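You operate a simulated robot arm through the tools that you are given. There is no shell and no other tool. Be economical: measure what you need, move in short steps, check, and stop when the job is done.

The job below is to be done with a simulated robot arm. You get a single attempt, and the scene is never put back.

## Task
Set the torque that the housing's label asks and run its three screws home, yellow first.
Fine: with the bench driver, which goes back in its holder.

It is judged by the outcome, as a careful person would: the job done as asked, and still so three seconds after it is handed in. It fails if anything else is knocked over, pushed out of place, dropped, spilled or broken.

## Robot
A 7-joint arm with a two-finger parallel gripper, fixed in place. Base frame: the origin is at the foot of the arm, x ahead of it, y to its left, z up. Readings come in mm, rad, newtons and seconds.
With the tool pointing down near the work surface it reaches from about 200 to 680 mm from the base axis. Its first joint turns from -1.152 to 1.152 rad. Payload 2.4 kg.
The TCP is the grasp point between the finger pads, 30 mm short of the fingertips. In the tool frame z runs along the fingers and y along their closing line. Largest opening 94 mm; finger width 28, thickness 10; the body of the gripper, 50 by 96 mm, starts 55 mm behind the TCP.
Orientation is that of the tool frame in the base frame, as a unit quaternion [x, y, z, w]. With the fingers straight down and closing along the base's y, the tool's x points along the base's -x, its y along +y and its z along -z.

## Interface
- The arm moves only by the tool move_arm. Its argument "motion" is a list that holds one entry, the list of rows, each a list of 6 numbers: the shift along the base's x, y, z in units of 300 mm (1.0 is 300 mm), then the turn, a rotation vector about the base's x, y, z in units of 90 degrees (1.0 is 90 degrees). In form: [[[tx, ty, tz, rx, ry, rz], ...]]. A call has 1 to 8 rows; each row is the pose to reach, as a shift and turn from the pose commanded when the call began. "gripper" is the opening, from 0 (shut) to 1 (fully open), set as the call begins (left out, the last holds). A call with a number of a shift or a turn outside -1 to 1 is refused whole. Each row takes 0.2 s and may step no farther than 50 mm and 0.15 rad from the row before; otherwise, or with a gripper value out of range, the whole call is refused. A pose out of reach is approached as far as the arm can. The call stops where the force on the tool passes 40 N (or 10 N more than at its start, if that is more) or the arm is blocked; 0.2 s more then pass. Each finger travels about 153 mm/s and halts on what it meets, pressing with about 34 N; the grip force reading is that of the motor and also rises with nothing between the fingers. The clock runs only during rows and for 0.2 s after the last one: add rows that repeat a pose to give the fingers time. It gives the time, the measured TCP pose, the force on the tool (base axes), the opening and the grip force at its end, in the units of the frame above (readings bear some noise), with the torque about the TCP (base axes, N m) and any sound that the robot's microphone picked up.
- Cameras (640 x 400 px; columns grow to the right, rows downward): "scene" is fixed at [37.2, 476.7, 1433.2]; the picture's right is [-0.72, -0.69, 0.00], its down [-0.47, 0.48, -0.74] and it looks along [0.51, -0.53, -0.67] (base axes); focal length 241 px, centre (320, 200). "wrist" rides on the gripper at [76, 14, -102] in the tool frame; the picture's right is [-0.18, 0.98, 0.00], its down [-0.75, -0.14, -0.64] and it looks along [-0.63, -0.12, 0.77] (tool axes); focal length 243 px, centre (320, 200).
- capture(camera): a new picture of that camera. It takes no simulated time.
- probe_pixels(camera, pixels): for up to 12 pixels [column, row] of the newest picture of that camera ("zoom" is the newest enlarged one), the place [x, y, z] in the base frame of the surface seen there, good to about 2 mm. It takes no simulated time.
- close_up(camera, box): a new picture of the part [left, top, right, bottom] of that camera's present view, enlarged. It takes no simulated time.
- finish_job(): hands the job in; it is judged then, once.

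Work in short steps. Measure before you move; look again where a grasp or a placing could have gone wrong, and mend it. You have 80 turns and 46 pictures in all, those below and enlarged ones among them. Open the gripper and draw the arm clear of the work before you hand the job in, unless the task says otherwise; then end with one line.

The tools are called after "Call:" as name(argument=value, ...) on one line, values as JSON. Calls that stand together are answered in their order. move_arm: Moves the arm, as the interface text tells. Its arguments: {"type":"object","properties":{"motion":{"type":"array"},"gripper":{"type":"number"}},"required":["motion"]} The other tools are called the same way: capture (camera) takes a picture; probe_pixels (camera, pixels) gives the place of the surface under pixels of a picture; close_up (camera, box) takes an enlarged picture of a part of a camera's view; finish_job () hands the job in.

At the start:

```text
time: 0.0
position: [289.0, 277.3, 1174.9]
ee_rot: [0.001, 1.0, 0.0, 0.0]
force: [0.6, 0.2, -0.3]
torque: [-0.01, 0.01, -0.03]
opening: 94.2
gripper_force: 0.1
```

scene: 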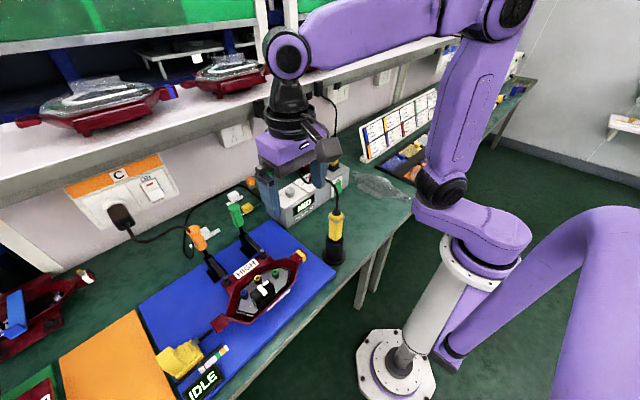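
wrist: 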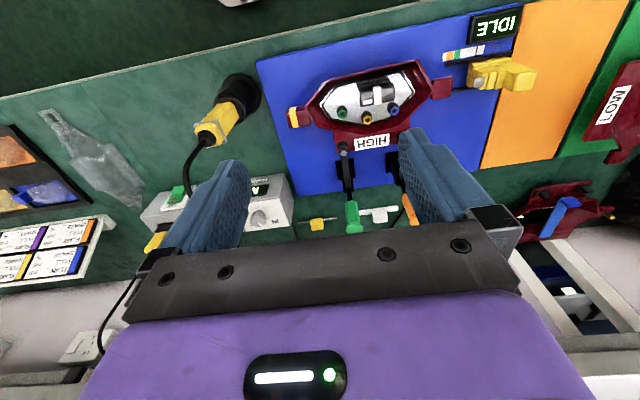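

The housing on the blue mat has a "HIGH" label and three screws. A control box reads "MID", and a driver hangs or stands beside it. I'll enlarge these areas first.

Call:
close_up(camera="scene", box=[180, 220, 340, 320])

Call:
close_up(camera="scene", box=[230, 140, 390, 240])

Call:
close_up(camera="wrist", box=[130, 60, 450, 260])

Call:
close_up(camera="scene", box=[350, 80, 450, 190])

```text
4.00 times, centred on (260, 270) of scene
```

zoom: 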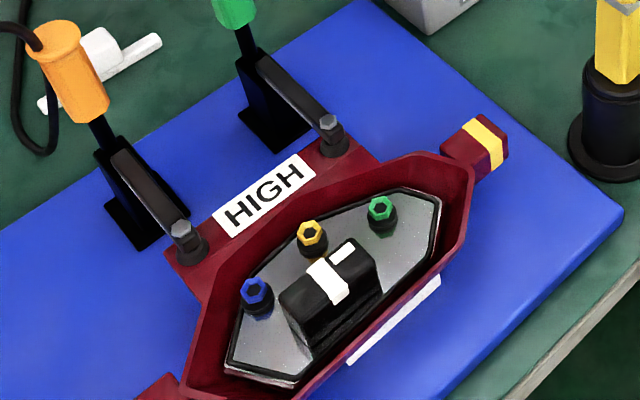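

```text
4.00 times, centred on (310, 190) of scene
```

zoom: 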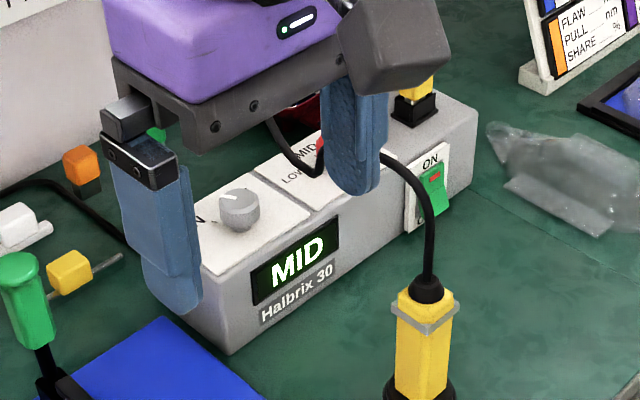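

```text
2.00 times, centred on (290, 160) of wrist
```

zoom: 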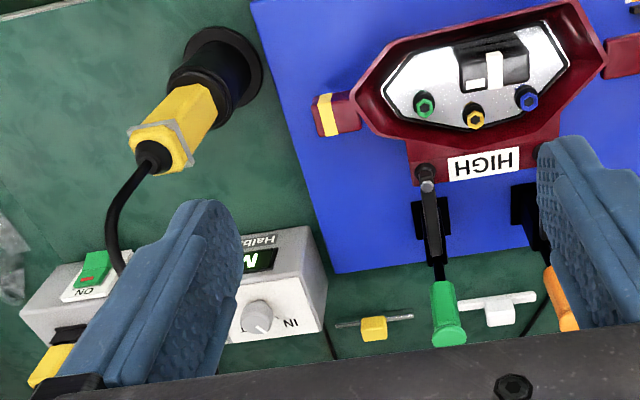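

```text
3.64 times, centred on (400, 135) of scene
```

zoom: 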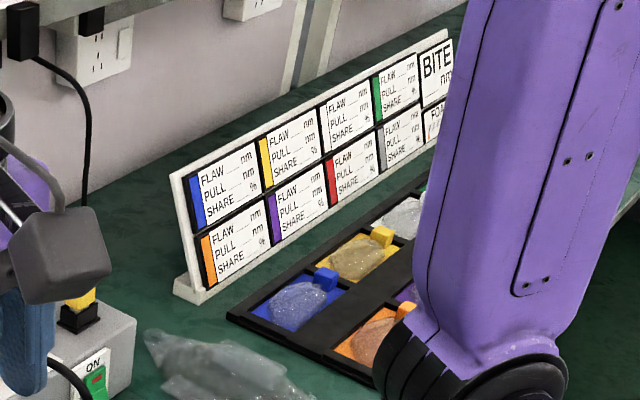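

The gripper hides part of the control box. I'll measure the main items before moving.

Call:
capture(camera="scene")

Call:
probe_pixels(camera="scene", pixels=[[256, 278], [275, 272], [243, 293], [335, 213], [335, 238], [333, 262], [344, 258], [300, 290], [290, 193], [306, 208], [338, 186], [265, 288]])

Call:
probe_pixels(camera="wrist", pixels=[[343, 112], [367, 119], [393, 111], [259, 217], [276, 228], [176, 190], [212, 132], [225, 100], [240, 80], [155, 243], [262, 187], [360, 210]])

```text
39 pictures are left
```

scene: 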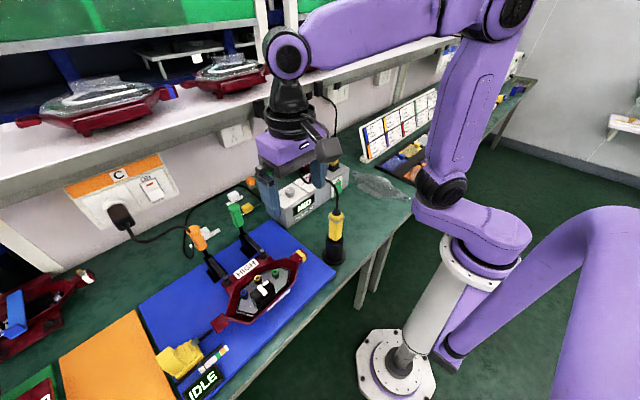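

```text
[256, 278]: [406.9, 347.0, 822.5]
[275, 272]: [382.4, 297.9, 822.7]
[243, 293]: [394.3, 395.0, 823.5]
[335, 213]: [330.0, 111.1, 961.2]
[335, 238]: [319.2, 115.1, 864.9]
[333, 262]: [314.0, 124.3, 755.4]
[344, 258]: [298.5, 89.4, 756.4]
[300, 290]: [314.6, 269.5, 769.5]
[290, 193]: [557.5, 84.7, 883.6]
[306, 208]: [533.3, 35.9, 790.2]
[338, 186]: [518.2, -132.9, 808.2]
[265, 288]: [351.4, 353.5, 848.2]
```

```text
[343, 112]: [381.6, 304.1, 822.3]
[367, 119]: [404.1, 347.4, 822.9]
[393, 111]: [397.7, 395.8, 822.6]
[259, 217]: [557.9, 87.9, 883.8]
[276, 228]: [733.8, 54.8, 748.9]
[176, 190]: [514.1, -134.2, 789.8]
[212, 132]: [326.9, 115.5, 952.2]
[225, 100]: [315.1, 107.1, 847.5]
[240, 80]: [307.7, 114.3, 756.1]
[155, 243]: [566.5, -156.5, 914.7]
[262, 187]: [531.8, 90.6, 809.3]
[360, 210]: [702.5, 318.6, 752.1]
```

The screws are at z≈822: yellow (405,347), green (382,300), blue (396,395). The driver stands at (325,113) with its top near z 961, and the box knob is near (558,87,884). I'll shift the arm at its present height to look down at the box.

Call:
move_arm(motion=[[[0, -0.15, 0, 0, 0, 0], [0.0, -0.3, 0, 0, 0, 0], [0.0, -0.45, 0, 0, 0, 0], [0, -0.55, 0, 0, 0, 0], [0, -0.6, 0, 0, 0, 0]]])

Call:
capture(camera="wrist")

Call:
close_up(camera="scene", box=[240, 140, 360, 240])

```text
time: 1.2
position: [289.1, 96.7, 1173.0]
ee_rot: [0.0, 1.0, 0.0, 0.0]
force: [-0.5, -0.2, -0.4]
torque: [0.02, -0.03, 0.02]
opening: 94.0
gripper_force: 0.1
```

```text
38 pictures are left
```

wrist: 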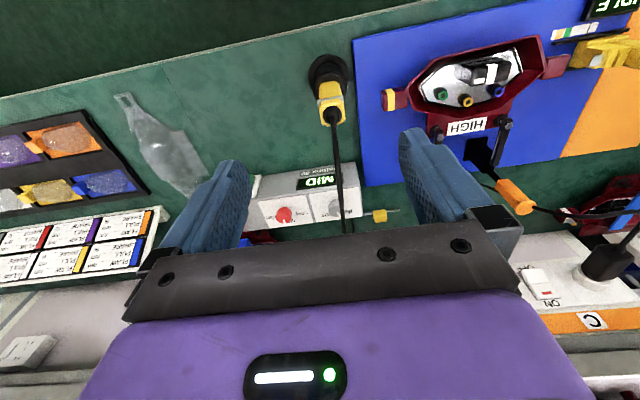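

```text
4.00 times, centred on (300, 190) of scene
```

zoom: 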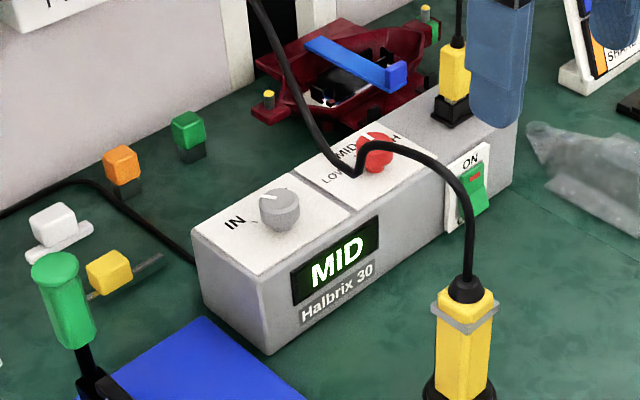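

The box has a red knob marked LOW/MID/HIGH and a grey knob marked IN. I'll enlarge the wrist view of the box.

Call:
close_up(camera="wrist", box=[240, 150, 400, 250])

Call:
probe_pixels(camera="scene", pixels=[[319, 178], [310, 192], [333, 178], [314, 160], [308, 175], [288, 205], [298, 186], [281, 178], [311, 142]])

Call:
close_up(camera="scene", box=[290, 155, 350, 195])

```text
4.00 times, centred on (320, 200) of wrist
```

zoom: 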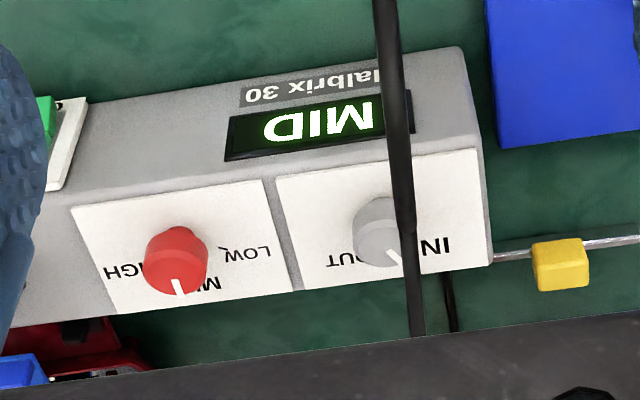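

```text
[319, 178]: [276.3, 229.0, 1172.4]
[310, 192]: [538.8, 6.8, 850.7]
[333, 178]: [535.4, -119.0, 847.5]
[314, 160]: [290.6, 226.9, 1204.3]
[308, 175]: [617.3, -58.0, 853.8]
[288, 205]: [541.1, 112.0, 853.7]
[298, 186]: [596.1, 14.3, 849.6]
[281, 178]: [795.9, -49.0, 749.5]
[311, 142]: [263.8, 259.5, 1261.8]
```

```text
10.00 times, centred on (320, 175) of scene
```

zoom: 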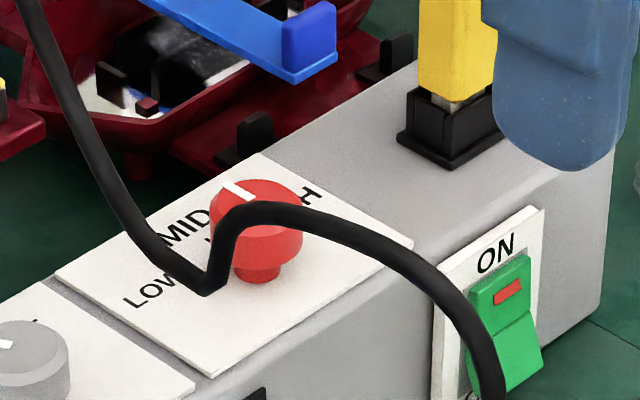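

The cable from the driver seems to rise close to the arm. I'll capture the scene and measure points along it before going further.

Call:
capture(camera="scene")

Call:
probe_pixels(camera="zoom", pixels=[[485, 370], [455, 320], [400, 262], [330, 225], [270, 212], [225, 235], [205, 285], [165, 262], [120, 205], [85, 130], [60, 70], [35, 20]])

Call:
probe_pixels(camera="wrist", pixels=[[333, 120], [336, 140], [338, 160], [340, 180], [342, 200], [343, 220], [344, 230], [352, 225]])

```text
34 pictures are left
```

scene: 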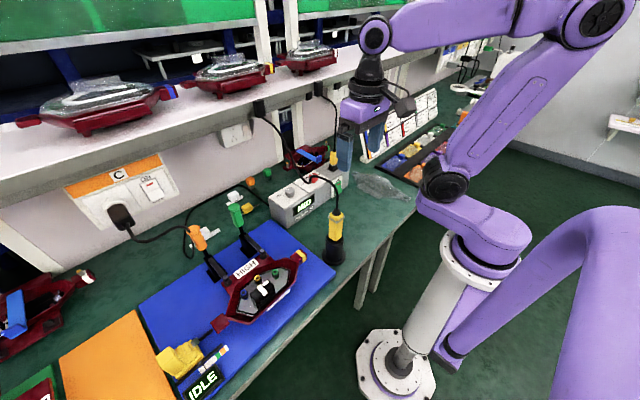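

```text
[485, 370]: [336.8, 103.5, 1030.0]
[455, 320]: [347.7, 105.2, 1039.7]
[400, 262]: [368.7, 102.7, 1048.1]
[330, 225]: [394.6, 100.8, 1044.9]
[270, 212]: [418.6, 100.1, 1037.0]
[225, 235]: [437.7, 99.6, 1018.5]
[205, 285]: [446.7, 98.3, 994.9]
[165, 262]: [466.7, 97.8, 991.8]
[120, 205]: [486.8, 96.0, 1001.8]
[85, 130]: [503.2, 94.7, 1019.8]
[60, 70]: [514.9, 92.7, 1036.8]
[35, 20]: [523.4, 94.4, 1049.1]
```

```text
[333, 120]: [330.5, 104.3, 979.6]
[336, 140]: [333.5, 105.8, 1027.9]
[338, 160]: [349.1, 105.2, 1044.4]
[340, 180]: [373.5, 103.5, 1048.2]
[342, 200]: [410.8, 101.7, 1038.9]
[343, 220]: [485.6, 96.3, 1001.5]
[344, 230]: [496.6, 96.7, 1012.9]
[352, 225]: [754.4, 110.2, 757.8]
```

The cable runs from the driver top along y≈100, sags to z≈992 near x=450, then rises to the shelf. The red knob is well to the right of it. I'll measure both knobs, their pointers and their labels.

Call:
probe_pixels(camera="zoom", pixels=[[262, 186], [285, 235], [238, 188], [228, 182], [258, 274], [298, 222], [215, 205], [150, 290], [185, 230], [313, 195], [240, 258], [8, 345]])

Call:
probe_pixels(camera="wrist", pixels=[[283, 214], [285, 221], [284, 207], [276, 214], [291, 214], [302, 213], [291, 221], [271, 217], [334, 207], [337, 213], [349, 211], [326, 215]])

```text
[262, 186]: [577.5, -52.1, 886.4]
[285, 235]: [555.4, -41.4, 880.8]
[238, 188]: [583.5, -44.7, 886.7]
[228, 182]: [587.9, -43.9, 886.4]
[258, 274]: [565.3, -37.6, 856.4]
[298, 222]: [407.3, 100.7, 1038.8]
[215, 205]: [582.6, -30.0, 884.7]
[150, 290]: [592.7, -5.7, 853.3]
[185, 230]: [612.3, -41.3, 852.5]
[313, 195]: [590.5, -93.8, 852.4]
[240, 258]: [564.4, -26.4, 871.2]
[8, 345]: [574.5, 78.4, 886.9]
```

```text
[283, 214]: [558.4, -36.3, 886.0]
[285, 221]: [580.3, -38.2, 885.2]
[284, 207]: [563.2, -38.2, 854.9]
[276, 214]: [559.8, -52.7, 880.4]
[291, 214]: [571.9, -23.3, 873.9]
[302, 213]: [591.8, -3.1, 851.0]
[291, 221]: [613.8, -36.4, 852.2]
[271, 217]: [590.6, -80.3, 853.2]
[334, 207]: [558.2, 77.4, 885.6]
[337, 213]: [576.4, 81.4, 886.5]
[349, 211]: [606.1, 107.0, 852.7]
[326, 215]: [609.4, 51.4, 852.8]
```

The red knob centre is about (571,−42) with its top at z 887. LOW and HIGH sit about ±60° from MID, so HIGH is clockwise. Before reaching in, I'll check how much clearance there is to the shelf above.

Call:
probe_pixels(camera="scene", pixels=[[250, 122], [320, 88], [410, 55], [258, 105], [318, 85], [300, 60], [275, 130], [335, 130], [250, 110], [281, 150], [400, 67]])

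```text
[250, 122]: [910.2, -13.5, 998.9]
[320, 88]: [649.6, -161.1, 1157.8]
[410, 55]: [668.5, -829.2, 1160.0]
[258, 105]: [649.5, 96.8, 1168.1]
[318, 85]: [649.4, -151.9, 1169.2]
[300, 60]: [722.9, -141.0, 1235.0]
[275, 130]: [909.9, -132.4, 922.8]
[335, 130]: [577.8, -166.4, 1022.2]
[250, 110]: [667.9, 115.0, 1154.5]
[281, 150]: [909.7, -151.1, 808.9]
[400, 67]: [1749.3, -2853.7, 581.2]
```

The shelf edge is at x≈668 and z≈1160, so there is room. I'll move to the knob's y first, then forward, turning the wrist +30° on the way so it can later turn to −30°.

Call:
move_arm(motion=[[[0, -0.15, 0, 0, 0, 0], [0, -0.3, 0, 0, 0, 0], [0, -0.46, 0, 0, 0, 0], [0.16, -0.46, 0, 0, 0, 0.083], [0.32, -0.46, -0.03, 0, 0, 0.167], [0.48, -0.46, -0.1, 0, 0, 0.25], [0.63, -0.46, -0.15, 0, 0, 0.333], [0.75, -0.46, -0.2, 0, 0, 0.333]]])

Call:
capture(camera="wrist")

```text
refused: row 6 steps farther than a row can; nothing moved
```

```text
33 pictures are left
```

wrist: 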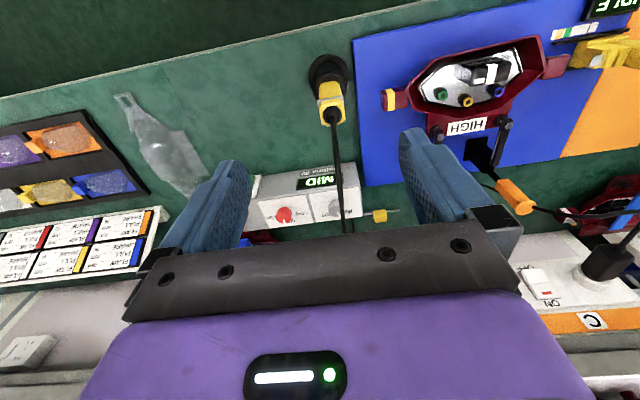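

Row 6 was too large a step, so I'll resend the same path with smaller ones.

Call:
move_arm(motion=[[[0, -0.15, 0, 0, 0, 0], [0, -0.3, 0, 0, 0, 0], [0, -0.46, 0, 0, 0, 0], [0.15, -0.46, -0.03, 0, 0, 0.083], [0.3, -0.46, -0.08, 0, 0, 0.167], [0.44, -0.46, -0.14, 0, 0, 0.25], [0.58, -0.46, -0.2, 0, 0, 0.333], [0.72, -0.46, -0.25, 0, 0, 0.333]]])

Call:
capture(camera="wrist")

```text
time: 3.0
position: [508.1, -40.3, 1098.0]
ee_rot: [-0.259, 0.966, 0.0, -0.001]
force: [-0.2, 0.5, 0.4]
torque: [-0.02, 0.01, -0.03]
opening: 93.7
gripper_force: 0.0
```

```text
32 pictures are left
```

wrist: 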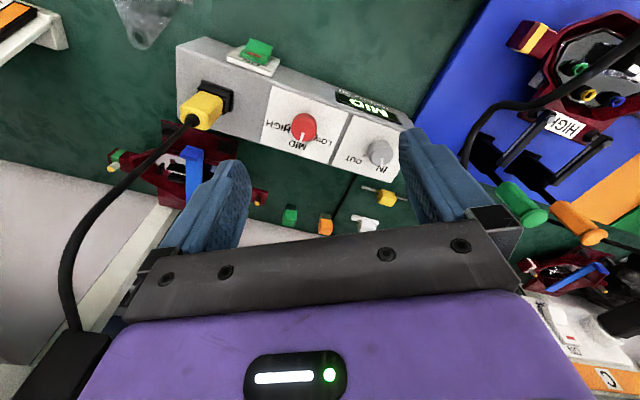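

Both knobs are in clear view, so I'll zoom in to check the pointers and refine the knob centre.

Call:
close_up(camera="wrist", box=[250, 80, 410, 180])

Call:
probe_pixels(camera="wrist", pixels=[[291, 126], [316, 126], [303, 114], [303, 135], [303, 140], [300, 141], [303, 125], [290, 128], [317, 122]])

```text
4.00 times, centred on (330, 130) of wrist
```

zoom: 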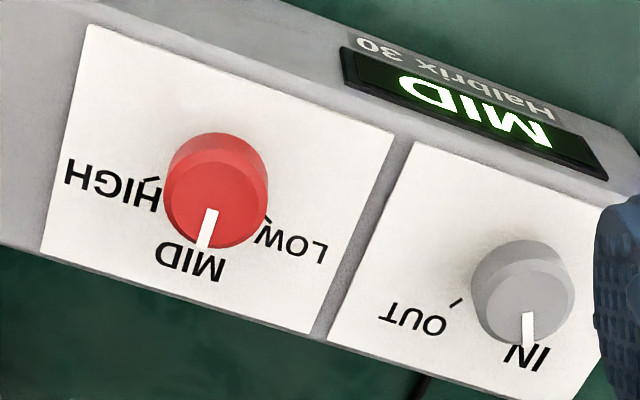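

```text
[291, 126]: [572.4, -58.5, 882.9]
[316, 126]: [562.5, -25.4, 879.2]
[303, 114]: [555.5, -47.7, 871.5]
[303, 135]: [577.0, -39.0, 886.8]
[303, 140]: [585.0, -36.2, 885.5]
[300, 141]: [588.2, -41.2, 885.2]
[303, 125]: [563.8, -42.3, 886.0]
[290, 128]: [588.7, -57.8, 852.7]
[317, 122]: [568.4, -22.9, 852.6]
```

The grey knob points at IN, as needed. I'll move over the red knob and lower so the fingers straddle it, with tips near z 862.

Call:
move_arm(motion=[[[0.11, 0, 0, 0, 0, 0], [0.21, -0.005, -0.08, 0, 0, 0], [0.21, -0.005, -0.23, 0, 0, 0], [0.21, -0.005, -0.38, 0, 0, 0], [0.21, -0.005, -0.5, 0, 0, 0], [0.21, -0.005, -0.59, 0, 0, 0], [0.21, -0.005, -0.59, 0, 0, 0]]])

Call:
capture(camera="wrist")

```text
time: 4.6
position: [568.8, -43.3, 920.3]
ee_rot: [-0.259, 0.966, -0.001, 0.001]
force: [0.5, 0.6, 0.2]
torque: [0.0, 0.0, 0.0]
opening: 94.0
gripper_force: 0.1
```

```text
30 pictures are left
```

wrist: 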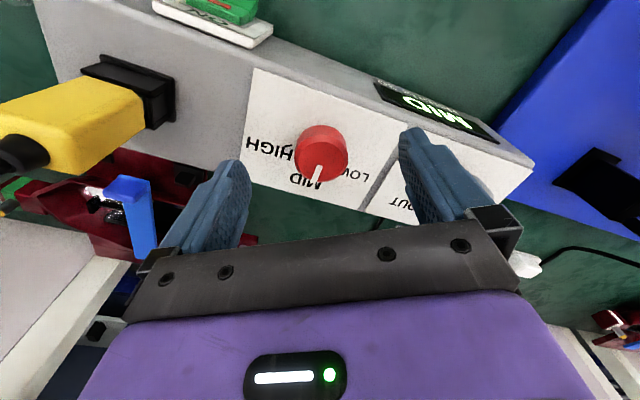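

The knob is centred between the fingers, at column 321. I'll lower 27 mm and close.

Call:
move_arm(motion=[[[0.005, 0.004, -0.05, 0, 0, 0], [0.005, 0.004, -0.09, 0, 0, 0], [0.005, 0.004, -0.09, 0, 0, 0]]])

Call:
move_arm(motion=[[[0, 0, 0, 0, 0, 0], [0, 0, 0, 0, 0, 0], [0, 0, 0, 0, 0, 0]]], gripper=0.2)

```text
time: 5.4
position: [570.5, -40.9, 893.2]
ee_rot: [-0.259, 0.966, 0.0, 0.0]
force: [-0.6, -0.1, 0.2]
torque: [-0.02, 0.03, 0.02]
opening: 94.1
gripper_force: 0.1
```

```text
time: 6.2
position: [569.3, -42.2, 893.5]
ee_rot: [-0.258, 0.966, -0.001, 0.001]
force: [5.9, -5.6, -5.2]
torque: [0.1, -0.44, -0.03]
opening: 35.4
gripper_force: 45.3
```

The knob is gripped at 35.4 mm with little side force. I'll turn clockwise 60°.

Call:
move_arm(motion=[[[0, 0, 0, 0, 0, -0.083], [0, 0, 0, 0, 0, -0.167], [0, 0, 0, 0, 0, -0.25], [0, 0, 0, 0, 0, -0.333], [0, 0, 0, 0, 0, -0.417], [0, 0, 0, 0, 0, -0.5], [0, 0, 0, 0, 0, -0.583], [0, 0, 0, 0, 0, -0.667]]])

Call:
capture(camera="wrist")

```text
time: 8.0
position: [569.8, -38.1, 894.6]
ee_rot: [0.259, 0.966, 0.0, -0.001]
force: [12.1, 9.2, -22.8]
torque: [0.0, -0.48, 0.06]
opening: 35.7
gripper_force: 45.2
```

```text
29 pictures are left
```

wrist: 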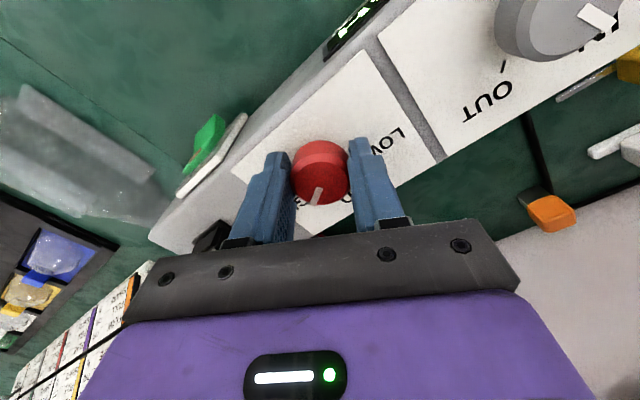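

The knob turned with the fingers. I'll check the display in the scene view.

Call:
close_up(camera="scene", box=[260, 160, 360, 230])

```text
5.71 times, centred on (310, 195) of scene
```

zoom: 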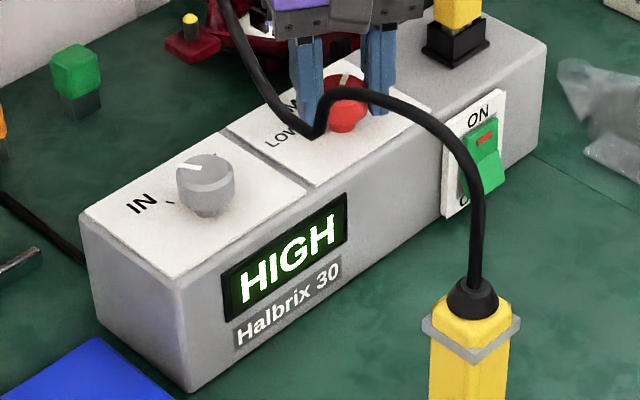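

The display reads HIGH. I'll open, rise straight up, then back off and unwind the wrist to 0°.

Call:
move_arm(motion=[[[0, 0, 0, 0, 0, 0], [0, 0, 0, 0, 0, 0], [0, 0, 0.08, 0, 0, 0], [0, 0, 0.2, 0, 0, 0], [0, 0, 0.35, 0, 0, 0], [0, 0, 0.5, 0, 0, 0], [0, 0, 0.64, 0, 0, 0], [-0.08, 0, 0.7, 0, 0, 0.08]]], gripper=1.0)

Call:
move_arm(motion=[[[-0.15, 0, 0.05, 0, 0, 0.08], [-0.3, 0, 0.1, 0, 0, 0.16], [-0.45, 0, 0.12, 0, 0, 0.253], [-0.6, 0, 0.12, 0, 0, 0.253], [-0.75, 0, 0.12, 0, 0, 0.253], [-0.9, 0, 0.12, 0, 0, 0.253], [-0.9, 0.1, 0.12, 0, 0, 0.253]]])

Call:
close_up(camera="scene", box=[260, 160, 360, 280])

Call:
capture(camera="wrist")

```text
time: 9.8
position: [544.6, -41.8, 1104.7]
ee_rot: [0.197, 0.98, 0.001, 0.0]
force: [-0.9, 0.1, 0.8]
torque: [0.02, 0.0, -0.03]
opening: 93.9
gripper_force: 0.1
```

```text
time: 11.4
position: [274.1, -9.4, 1139.0]
ee_rot: [0.001, 1.0, 0.001, -0.001]
force: [0.1, 0.6, -0.3]
torque: [0.0, 0.01, 0.01]
opening: 93.8
gripper_force: 0.0
```

```text
3.33 times, centred on (310, 220) of scene
```

zoom: 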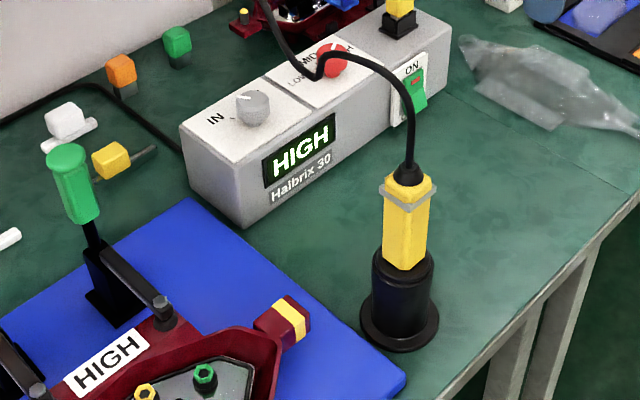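

```text
26 pictures are left
```

wrist: 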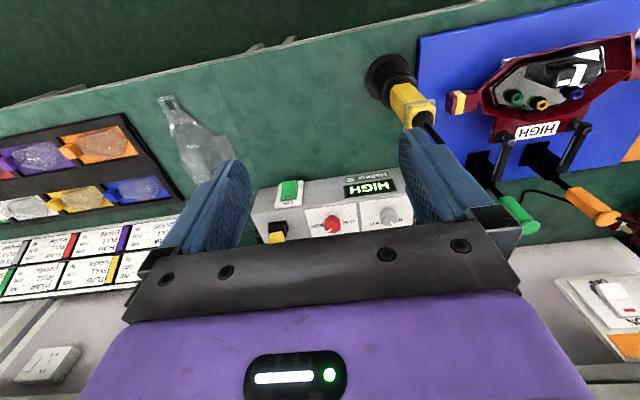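

HIGH has held. Next I'll measure the driver: its body faces, the grey collar, the cable boot and the holder rim.

Call:
probe_pixels(camera="zoom", pixels=[[408, 177], [385, 188], [434, 188], [408, 200], [388, 225], [404, 255], [425, 225], [375, 258], [432, 258], [400, 285], [365, 320], [437, 320]])

Call:
probe_pixels(camera="wrist", pixels=[[411, 110], [400, 105], [395, 90], [408, 88], [402, 88], [390, 78], [414, 75], [380, 70], [412, 117], [425, 100], [395, 118], [372, 60]])

Call:
close_up(camera="wrist", box=[350, 40, 450, 140])

```text
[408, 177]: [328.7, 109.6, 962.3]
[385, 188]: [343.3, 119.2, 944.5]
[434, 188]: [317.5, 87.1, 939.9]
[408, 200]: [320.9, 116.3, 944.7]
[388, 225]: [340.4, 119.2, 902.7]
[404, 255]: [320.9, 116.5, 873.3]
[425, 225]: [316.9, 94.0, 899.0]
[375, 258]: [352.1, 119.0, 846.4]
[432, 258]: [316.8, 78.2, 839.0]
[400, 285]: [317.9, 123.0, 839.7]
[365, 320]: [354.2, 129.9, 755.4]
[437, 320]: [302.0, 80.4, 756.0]
```

```text
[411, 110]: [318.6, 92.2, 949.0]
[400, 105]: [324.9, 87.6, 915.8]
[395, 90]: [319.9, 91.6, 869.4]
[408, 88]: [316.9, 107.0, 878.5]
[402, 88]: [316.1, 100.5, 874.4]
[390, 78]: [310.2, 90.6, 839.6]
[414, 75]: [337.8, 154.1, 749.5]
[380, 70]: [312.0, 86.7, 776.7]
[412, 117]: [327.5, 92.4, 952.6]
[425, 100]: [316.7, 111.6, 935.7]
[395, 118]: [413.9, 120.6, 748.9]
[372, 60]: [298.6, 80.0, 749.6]
```

```text
4.00 times, centred on (400, 90) of wrist
```

zoom: 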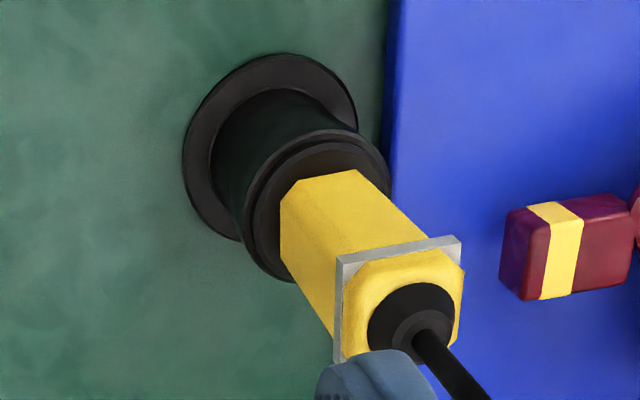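

The driver body is square with its faces along the axes, centre about (331,104). The collar is near z 940, the cable boot reaches about 980, and the holder rim is at 846. The cable leaves from the top, so I'll grip from the −y side with the tool tilted 60° and closing along x. First I'll yaw +90° up high.

Call:
move_arm(motion=[[[0, 0, 0, 0, 0, 0.095], [0, 0, 0, 0, 0, 0.19], [0, 0, 0, 0, 0, 0.285], [0, 0, 0, 0, 0, 0.38], [0, 0, 0, 0, 0, 0.475], [0, 0, 0, 0, 0, 0.57], [0, 0, 0, 0, 0, 0.665], [0, 0, 0, 0, 0, 0.75]]])

Call:
move_arm(motion=[[[0, 0, 0, 0, 0, 0.083], [0, 0, 0, 0, 0, 0.167], [0, 0, 0, 0, 0, 0.25], [0, 0, 0, 0, 0, 0.25]]])

Call:
move_arm(motion=[[[0, 0, 0, 0.083, 0, 0], [0, 0, 0, 0.167, 0, 0], [0, 0, 0, 0.25, 0, 0], [0, 0, 0, 0.333, 0, 0], [0, 0, 0, 0.417, 0, 0], [0, 0, 0, 0.5, 0, 0], [0, 0, 0, 0.583, 0, 0], [0, 0, 0, 0.667, 0, 0]]])

Call:
capture(camera="wrist")

Call:
capture(camera="scene")

```text
time: 13.2
position: [276.6, -9.0, 1140.8]
ee_rot: [-0.556, 0.831, 0.0, 0.0]
force: [-1.0, 0.6, -0.7]
torque: [0.02, 0.01, 0.0]
opening: 93.9
gripper_force: 0.0
```

```text
time: 14.2
position: [275.7, -9.6, 1141.4]
ee_rot: [0.707, -0.707, 0.0, 0.0]
force: [0.3, 0.7, 0.4]
torque: [0.01, 0.03, -0.02]
opening: 94.0
gripper_force: 0.1
```

```text
time: 16.0
position: [274.2, -11.2, 1139.9]
ee_rot: [-0.61, 0.613, 0.355, 0.356]
force: [-0.2, 0.4, 0.4]
torque: [-0.06, 0.0, 0.0]
opening: 94.3
gripper_force: 0.0
```

```text
24 pictures are left
```

wrist: 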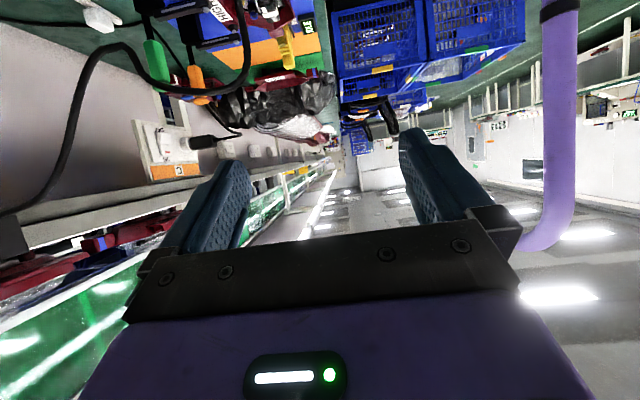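

```text
23 pictures are left
```

scene: 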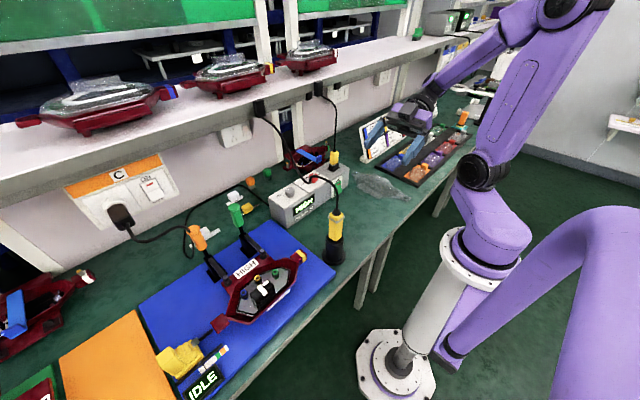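

The tilted pose works. I'll go to the pre-grasp point (332,14,952) with the opening narrowed to about 62 mm.

Call:
move_arm(motion=[[[0.05, 0.02, -0.1, 0, 0, 0], [0.1, 0.04, -0.22, 0, 0, 0], [0.14, 0.06, -0.34, 0, 0, 0], [0.17, 0.075, -0.47, 0, 0, 0], [0.19, 0.083, -0.623, 0, 0, 0], [0.19, 0.083, -0.623, 0, 0, 0]]], gripper=0.66)

Call:
capture(camera="wrist")

```text
time: 17.4
position: [332.8, 14.1, 952.3]
ee_rot: [-0.611, 0.614, 0.353, 0.353]
force: [-0.3, -0.1, 0.4]
torque: [0.03, 0.0, 0.04]
opening: 62.0
gripper_force: 0.1
```

```text
22 pictures are left
```

wrist: 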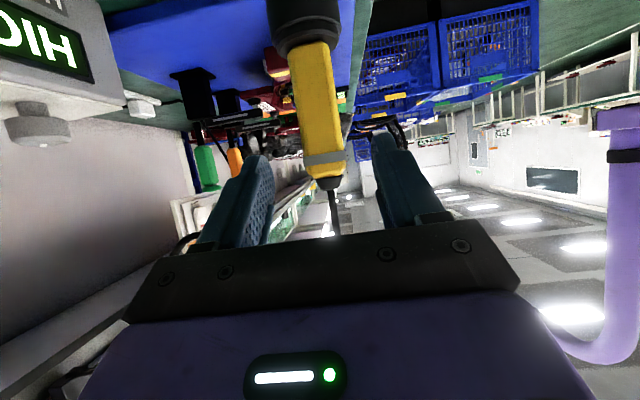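

The driver sits between the fingers. I'll measure its near face and edges.

Call:
probe_pixels(camera="wrist", pixels=[[310, 70], [320, 110], [325, 140], [295, 80], [300, 110], [333, 70], [340, 120], [325, 158], [308, 160], [345, 156], [325, 175]])

```text
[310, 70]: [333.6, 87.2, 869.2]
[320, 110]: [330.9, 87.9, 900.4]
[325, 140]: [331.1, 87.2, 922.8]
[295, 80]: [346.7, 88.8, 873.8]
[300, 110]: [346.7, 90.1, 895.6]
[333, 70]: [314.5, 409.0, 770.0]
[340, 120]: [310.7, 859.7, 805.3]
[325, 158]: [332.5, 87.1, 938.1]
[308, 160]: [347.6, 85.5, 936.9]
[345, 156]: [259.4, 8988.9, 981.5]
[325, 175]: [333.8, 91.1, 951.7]
```

The centre is confirmed at (332,103). I'll advance along the tool axis to TCP (332,103,900).

Call:
move_arm(motion=[[[-0.002, 0.1, -0.058, 0, 0, 0], [-0.002, 0.2, -0.116, 0, 0, 0], [-0.002, 0.27, -0.156, 0, 0, 0], [-0.002, 0.296, -0.172, 0, 0, 0], [-0.002, 0.296, -0.172, 0, 0, 0]]])

Call:
move_arm(motion=[[[0, 0, 0, 0, 0, 0], [0, 0, 0, 0, 0, 0], [0, 0, 0, 0, 0, 0]]], gripper=0.1)

Call:
capture(camera="wrist")

Call:
close_up(camera="scene", box=[250, 130, 410, 290])

```text
time: 18.6
position: [354.3, 105.9, 917.1]
ee_rot: [-0.612, 0.614, 0.355, 0.351]
force: [-1.1, -0.6, -0.2]
torque: [0.01, 0.03, 0.01]
opening: 62.2
gripper_force: 0.8
out of reach, approached as far as the arm can: row 1, 2, 3, 4, 5
```

```text
time: 19.4
position: [352.5, 107.4, 915.6]
ee_rot: [-0.612, 0.614, 0.356, 0.349]
force: [-18.4, -2.7, 4.9]
torque: [-0.17, 1.42, 0.22]
opening: 41.0
gripper_force: 34.3
```

```text
21 pictures are left
```

wrist: 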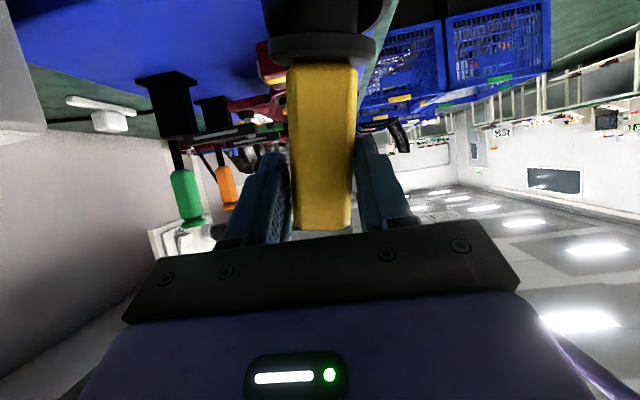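

```text
2.50 times, centred on (330, 210) of scene
```

zoom: 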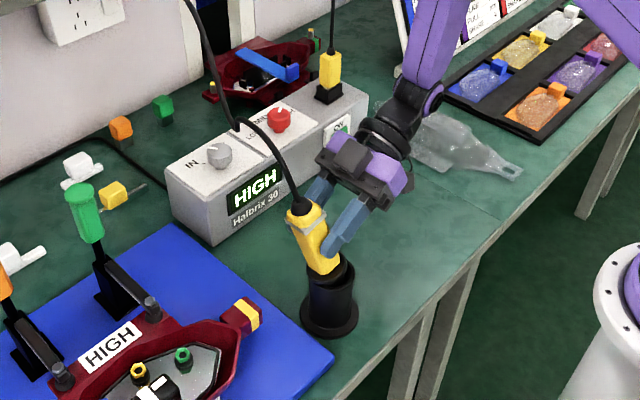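

The arm could not reach that spot: it stopped 20 mm off in x, and the closing fingers pushed on the driver. I'll open at once, back out along the axis and check the driver.

Call:
move_arm(motion=[[[0, 0, 0, 0, 0, 0], [0, 0, 0, 0, 0, 0], [0, -0.05, 0.03, 0, 0, 0], [0, -0.15, 0.087, 0, 0, 0], [0, -0.25, 0.145, 0, 0, 0], [0, -0.35, 0.203, 0, 0, 0], [0, -0.4, 0.23, 0, 0, 0]]], gripper=0.75)

Call:
capture(camera="wrist")

```text
time: 21.0
position: [354.7, -12.5, 985.0]
ee_rot: [-0.612, 0.613, 0.354, 0.353]
force: [-0.6, 0.6, -0.2]
torque: [0.01, -0.02, -0.02]
opening: 70.4
gripper_force: 0.0
```

```text
19 pictures are left
```

wrist: 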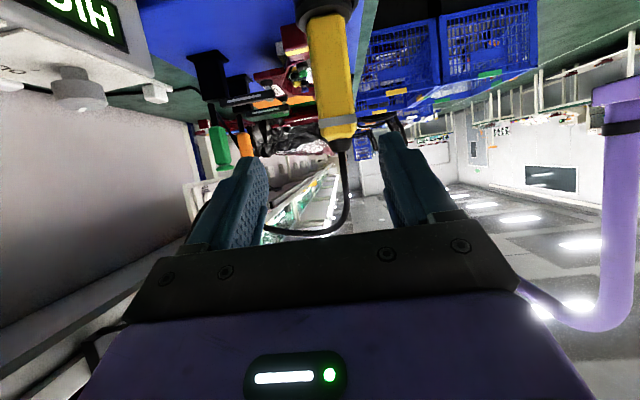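

The driver still stands in its holder. I'll measure whether it is upright and unmoved.

Call:
probe_pixels(camera="wrist", pixels=[[326, 40], [333, 80], [338, 110], [313, 60], [318, 100], [350, 60], [354, 100], [338, 122], [338, 132], [330, 8], [305, 8], [352, 8]])

Call:
close_up(camera="scene", box=[290, 170, 390, 280])

```text
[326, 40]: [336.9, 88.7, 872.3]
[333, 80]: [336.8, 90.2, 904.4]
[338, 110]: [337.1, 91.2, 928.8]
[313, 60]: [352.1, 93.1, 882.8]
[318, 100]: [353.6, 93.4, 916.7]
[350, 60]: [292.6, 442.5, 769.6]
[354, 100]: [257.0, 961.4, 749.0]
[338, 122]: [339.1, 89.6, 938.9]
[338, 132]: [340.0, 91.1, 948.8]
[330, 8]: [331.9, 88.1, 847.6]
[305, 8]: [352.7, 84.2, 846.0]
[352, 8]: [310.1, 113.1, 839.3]
```

```text
3.64 times, centred on (340, 225) of scene
```

zoom: 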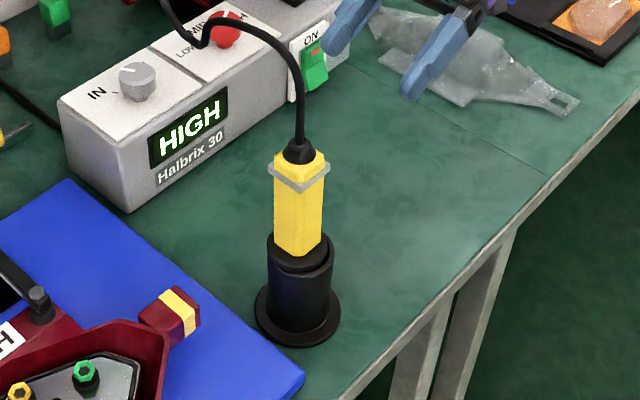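

The driver's edge has shifted about 5 mm in x. I'll check whether the holder base moved as well.

Call:
probe_pixels(camera="zoom", pixels=[[258, 300], [338, 310], [300, 340], [300, 346], [270, 262], [330, 262], [300, 268], [298, 300], [300, 240], [300, 200], [270, 240], [322, 225]])

```text
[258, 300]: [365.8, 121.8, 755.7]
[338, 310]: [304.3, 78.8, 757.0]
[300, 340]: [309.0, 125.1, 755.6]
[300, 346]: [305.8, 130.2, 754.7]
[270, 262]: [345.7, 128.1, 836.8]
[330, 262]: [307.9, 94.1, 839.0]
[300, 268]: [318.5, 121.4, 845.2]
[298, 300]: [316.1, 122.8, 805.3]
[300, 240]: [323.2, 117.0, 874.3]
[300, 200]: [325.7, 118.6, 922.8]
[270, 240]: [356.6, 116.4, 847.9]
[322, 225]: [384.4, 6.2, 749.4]
```

The holder base centre works out at (333,104), so it did not move. The driver is only leaning slightly in its slack. I'll yaw another +20° so the wrist sits farther from the base, and take a pre-grasp back along the new axis.

Call:
move_arm(motion=[[[0.01, 0.02, 0, 0, 0, 0.08], [0.02, 0.06, -0.04, 0, 0, 0.16], [0.035, 0.105, -0.093, 0, 0, 0.222], [0.035, 0.105, -0.093, 0, 0, 0.222]]])

Call:
move_arm(motion=[[[-0.026, 0.07, -0.043, 0, 0, 0], [-0.05, 0.14, -0.086, 0, 0, 0]]])

Call:
capture(camera="wrist")

```text
time: 22.0
position: [364.3, 19.1, 956.7]
ee_rot: [0.708, -0.498, -0.41, -0.287]
force: [0.2, -0.2, 0.5]
torque: [0.01, -0.04, -0.02]
opening: 70.4
gripper_force: 0.1
```

```text
time: 22.6
position: [350.8, 60.9, 930.8]
ee_rot: [0.709, -0.498, -0.409, -0.287]
force: [0.2, 0.0, -0.1]
torque: [-0.02, -0.03, 0.04]
opening: 70.5
gripper_force: 0.0
```

```text
17 pictures are left
```

wrist: 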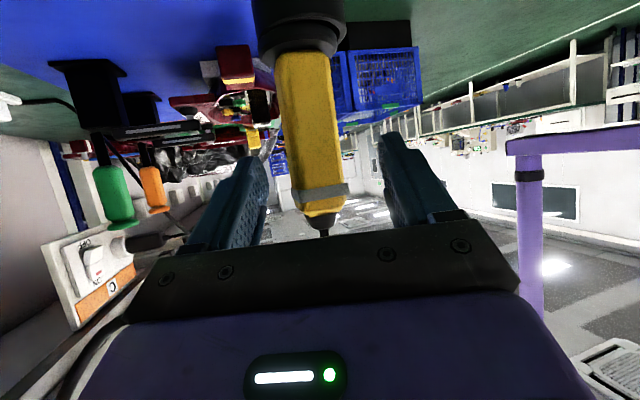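

It is in reach this time, and the driver is between the fingers. I'll continue to TCP (334,104,905).

Call:
move_arm(motion=[[[-0.028, 0.07, -0.043, 0, 0, 0], [-0.055, 0.142, -0.086, 0, 0, 0], [-0.055, 0.142, -0.086, 0, 0, 0]]])

Call:
capture(camera="wrist")

```text
time: 23.4
position: [333.0, 103.7, 904.9]
ee_rot: [0.709, -0.497, -0.41, -0.287]
force: [-0.1, 0.5, -0.2]
torque: [0.0, -0.01, 0.0]
opening: 70.2
gripper_force: 0.0
```

```text
16 pictures are left
```

wrist: 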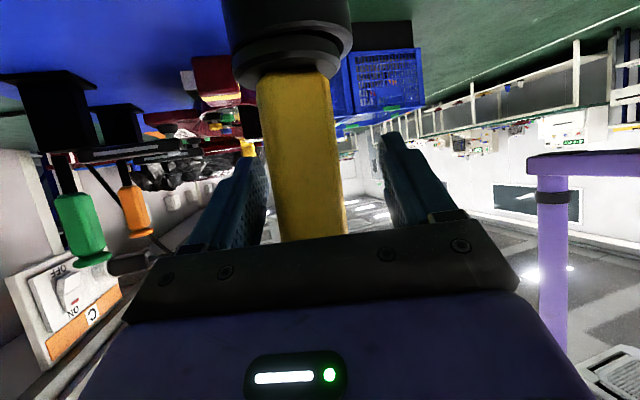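

In reach. The driver sits a few mm toward +x in the grip (column about 300 against 322 mid). I'll shift 5 mm that way and close.

Call:
move_arm(motion=[[[0.017, 0.006, 0, 0, 0, 0], [0.017, 0.006, 0, 0, 0, 0]]])

Call:
move_arm(motion=[[[0, 0, 0, 0, 0, 0], [0, 0, 0, 0, 0, 0], [0, 0, 0, 0, 0, 0]]], gripper=0.1)

Call:
capture(camera="wrist")

```text
time: 24.0
position: [338.4, 105.2, 905.7]
ee_rot: [0.709, -0.498, -0.41, -0.286]
force: [-0.4, -0.6, -0.4]
torque: [0.01, -0.01, 0.01]
opening: 70.5
gripper_force: 0.1
```

```text
time: 24.8
position: [338.5, 105.0, 905.3]
ee_rot: [0.708, -0.498, -0.409, -0.287]
force: [0.1, -5.1, 1.1]
torque: [-0.3, -0.01, -0.1]
opening: 38.0
gripper_force: 34.4
```

```text
15 pictures are left
```

wrist: 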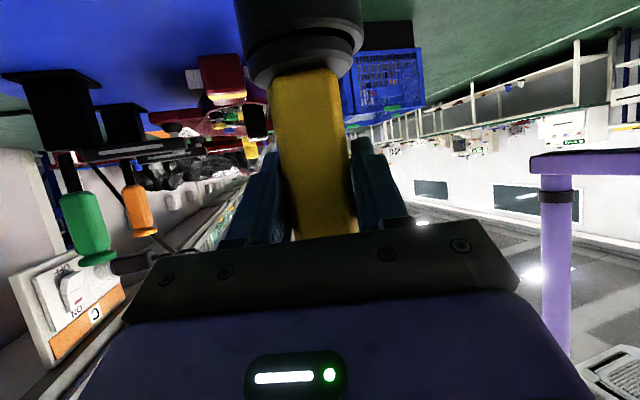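

The opening is 38 mm, which means the square body is held about 20° off its faces. While still gripping, I'll turn the tool back about 11° to close more squarely, and watch the opening.

Call:
move_arm(motion=[[[0, 0, 0, 0, 0, -0.04], [0, 0, 0, 0, 0, -0.08], [0, 0, 0, 0, 0, -0.12], [0, 0, 0, 0, 0, -0.12]]])

```text
time: 25.8
position: [338.0, 105.2, 904.9]
ee_rot: [0.658, -0.563, -0.381, -0.324]
force: [-2.0, -1.3, -3.0]
torque: [0.04, 0.09, -0.04]
opening: 38.2
gripper_force: 33.8
```

The opening did not change, so the driver turned with the grip. I'll look at how its faces sit between the pads.

Call:
capture(camera="wrist")

Call:
probe_pixels(camera="wrist", pixels=[[285, 110], [295, 110], [305, 110], [315, 110], [325, 110], [335, 110], [341, 110], [290, 170], [300, 170], [315, 170], [330, 170], [342, 170]])

```text
14 pictures are left
```

wrist: 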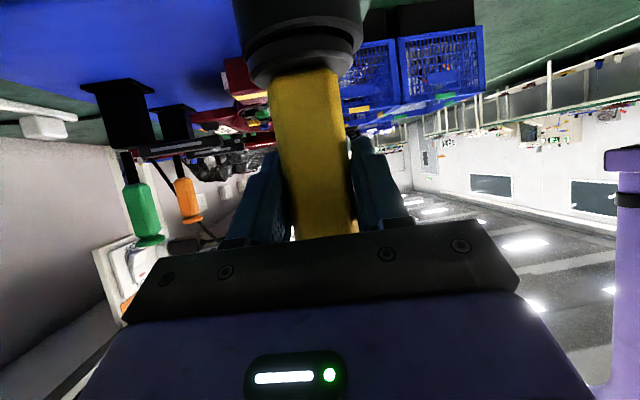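

```text
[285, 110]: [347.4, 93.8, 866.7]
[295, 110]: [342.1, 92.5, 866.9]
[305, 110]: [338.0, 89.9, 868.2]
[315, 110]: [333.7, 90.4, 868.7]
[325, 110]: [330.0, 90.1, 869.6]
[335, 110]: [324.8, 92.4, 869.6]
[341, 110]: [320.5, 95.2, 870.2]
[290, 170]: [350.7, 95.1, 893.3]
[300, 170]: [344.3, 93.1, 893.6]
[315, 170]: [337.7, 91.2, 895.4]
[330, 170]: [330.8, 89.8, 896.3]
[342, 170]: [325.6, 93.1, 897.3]
```

The faces are roughly square to the pads, but the driver leans about 6° toward +x, since the TCP is at 338 and the holder axis at 333. I'll move the grip 5 mm back to stand it upright and see if the opening falls toward 31.

Call:
move_arm(motion=[[[-0.01, -0.003, 0, 0, 0, 0], [-0.02, -0.005, 0, 0, 0, 0], [-0.02, -0.005, 0, 0, 0, 0]]])

Call:
probe_pixels(camera="wrist", pixels=[[300, 110], [300, 170]])

Call:
close_up(camera="scene", box=[290, 170, 390, 280])

```text
time: 26.6
position: [334.4, 104.6, 906.7]
ee_rot: [0.659, -0.562, -0.382, -0.323]
force: [2.9, 2.8, -0.8]
torque: [0.43, -0.51, -0.09]
opening: 38.2
gripper_force: 33.7
```

```text
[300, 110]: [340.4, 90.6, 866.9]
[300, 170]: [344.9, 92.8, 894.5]
```

```text
3.64 times, centred on (340, 225) of scene
```

zoom: 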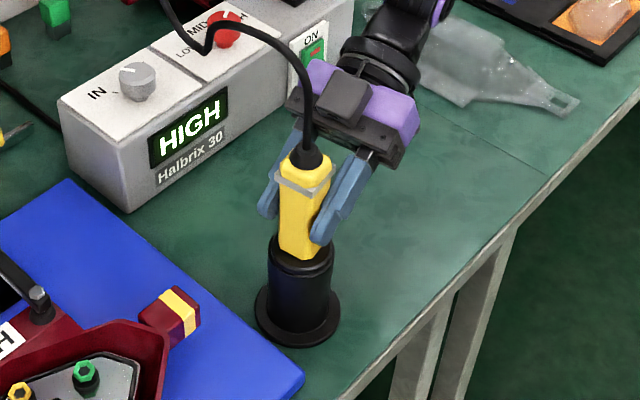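

The opening is still 38.2, so the body may simply be that wide. I'll measure across it in the scene close-up.

Call:
probe_pixels(camera="zoom", pixels=[[281, 215], [288, 215], [296, 215], [304, 215], [312, 215], [318, 215], [283, 245], [292, 245], [300, 245], [308, 245], [314, 245], [303, 165]])

Call:
capture(camera="wrist")

Call:
probe_pixels(camera="wrist", pixels=[[280, 120], [288, 120], [300, 120], [315, 120], [330, 120], [340, 120], [290, 180], [300, 180], [315, 180], [330, 180], [342, 180], [348, 180]])

```text
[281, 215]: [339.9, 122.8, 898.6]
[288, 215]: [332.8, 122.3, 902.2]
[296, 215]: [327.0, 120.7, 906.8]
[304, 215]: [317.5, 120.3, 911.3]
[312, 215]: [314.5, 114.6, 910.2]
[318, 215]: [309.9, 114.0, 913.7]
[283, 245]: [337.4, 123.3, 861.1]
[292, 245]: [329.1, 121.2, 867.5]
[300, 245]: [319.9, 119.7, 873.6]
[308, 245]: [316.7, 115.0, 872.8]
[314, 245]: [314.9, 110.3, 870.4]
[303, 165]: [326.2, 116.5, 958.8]
```

```text
12 pictures are left
```

wrist: 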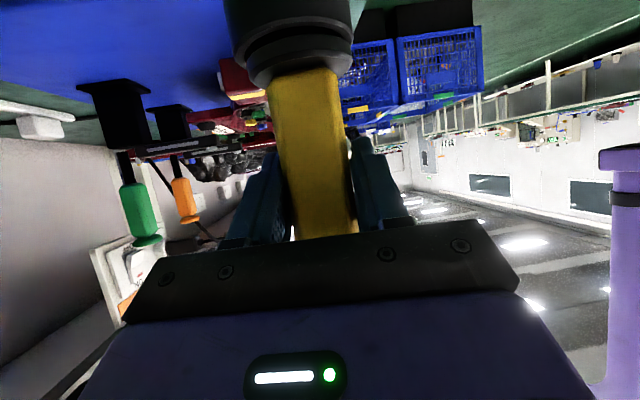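

```text
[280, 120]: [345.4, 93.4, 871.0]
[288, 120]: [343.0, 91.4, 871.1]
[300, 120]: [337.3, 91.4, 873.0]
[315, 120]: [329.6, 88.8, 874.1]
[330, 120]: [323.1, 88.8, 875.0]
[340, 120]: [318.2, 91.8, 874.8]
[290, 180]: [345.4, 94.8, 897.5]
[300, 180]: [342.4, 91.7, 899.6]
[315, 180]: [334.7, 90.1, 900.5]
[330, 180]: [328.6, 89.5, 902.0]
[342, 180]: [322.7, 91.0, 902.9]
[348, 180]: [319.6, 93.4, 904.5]
```

The faces are now square in yaw, but a small lean of about 5° remains. I'll release slightly and re-grip here, centred on the holder axis, so the pads can straighten it.

Call:
move_arm(motion=[[[-0.004, 0, 0, 0, 0, 0], [-0.004, 0, 0, 0, 0, 0], [-0.004, 0, 0, 0, 0, 0]]], gripper=0.55)

Call:
probe_pixels(camera="wrist", pixels=[[280, 120], [300, 120], [330, 120], [340, 120], [290, 180], [300, 180], [330, 180], [342, 180], [348, 180]])

Call:
move_arm(motion=[[[0, 0, 0, 0, 0, 0], [0, 0, 0, 0, 0, 0], [0, 0, 0, 0, 0, 0]]], gripper=0.1)

```text
time: 27.4
position: [332.7, 104.4, 907.4]
ee_rot: [0.659, -0.563, -0.382, -0.321]
force: [0.3, 0.0, 0.7]
torque: [0.0, -0.03, -0.01]
opening: 51.6
gripper_force: 0.1
```

```text
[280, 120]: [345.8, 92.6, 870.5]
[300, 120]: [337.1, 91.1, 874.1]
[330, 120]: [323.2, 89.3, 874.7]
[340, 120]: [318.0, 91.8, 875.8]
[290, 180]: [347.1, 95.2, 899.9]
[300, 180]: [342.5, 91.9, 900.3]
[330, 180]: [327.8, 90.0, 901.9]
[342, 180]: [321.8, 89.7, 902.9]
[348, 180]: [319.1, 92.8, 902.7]
```

```text
time: 28.2
position: [333.3, 103.7, 906.7]
ee_rot: [0.658, -0.563, -0.382, -0.323]
force: [3.7, 0.1, -0.1]
torque: [0.17, -0.51, -0.09]
opening: 38.2
gripper_force: 34.1
```

The opening is exactly 38.2 again, and that matches the collar width: the upper edges of the fingers are pinching the collar rather than the body. I'll open, lower 18 mm and re-grip on the body.

Call:
move_arm(motion=[[[0, 0, 0, 0, 0, 0], [0, 0, 0, 0, 0, 0], [0, 0, -0.03, 0, 0, 0], [0, 0, -0.062, 0, 0, 0], [0, 0, -0.062, 0, 0, 0]]], gripper=0.6)

```text
time: 29.4
position: [341.0, 105.6, 891.3]
ee_rot: [0.658, -0.562, -0.383, -0.322]
force: [0.2, 1.2, 0.1]
torque: [-0.03, -0.03, -0.03]
opening: 56.4
gripper_force: 0.0
out of reach, approached as far as the arm can: row 3, 4, 5
```

That is just out of reach again, 8 mm off in x. I'll yaw +14° more about the driver, which worked before, and recentre.

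Call:
move_arm(motion=[[[-0.005, 0, 0, 0, 0, 0.05], [-0.015, -0.002, -0.003, 0, 0, 0.1], [-0.027, -0.006, -0.006, 0, 0, 0.155], [-0.027, -0.006, -0.006, 0, 0, 0.155]]])

```text
time: 30.4
position: [333.8, 104.3, 890.2]
ee_rot: [0.723, -0.477, -0.418, -0.275]
force: [-1.0, -0.8, -0.6]
torque: [-0.02, 0.01, -0.01]
opening: 56.4
gripper_force: 0.0
```

It is in reach now at (334,104,890), so I'll close.

Call:
move_arm(motion=[[[0, 0, 0, 0, 0, 0], [0, 0, 0, 0, 0, 0], [0, 0, 0, 0, 0, 0]]], gripper=0.1)

```text
time: 31.2
position: [333.5, 103.2, 890.0]
ee_rot: [0.722, -0.478, -0.416, -0.276]
force: [5.0, -1.2, 4.7]
torque: [-0.13, -0.52, -0.16]
opening: 38.2
gripper_force: 34.0
```

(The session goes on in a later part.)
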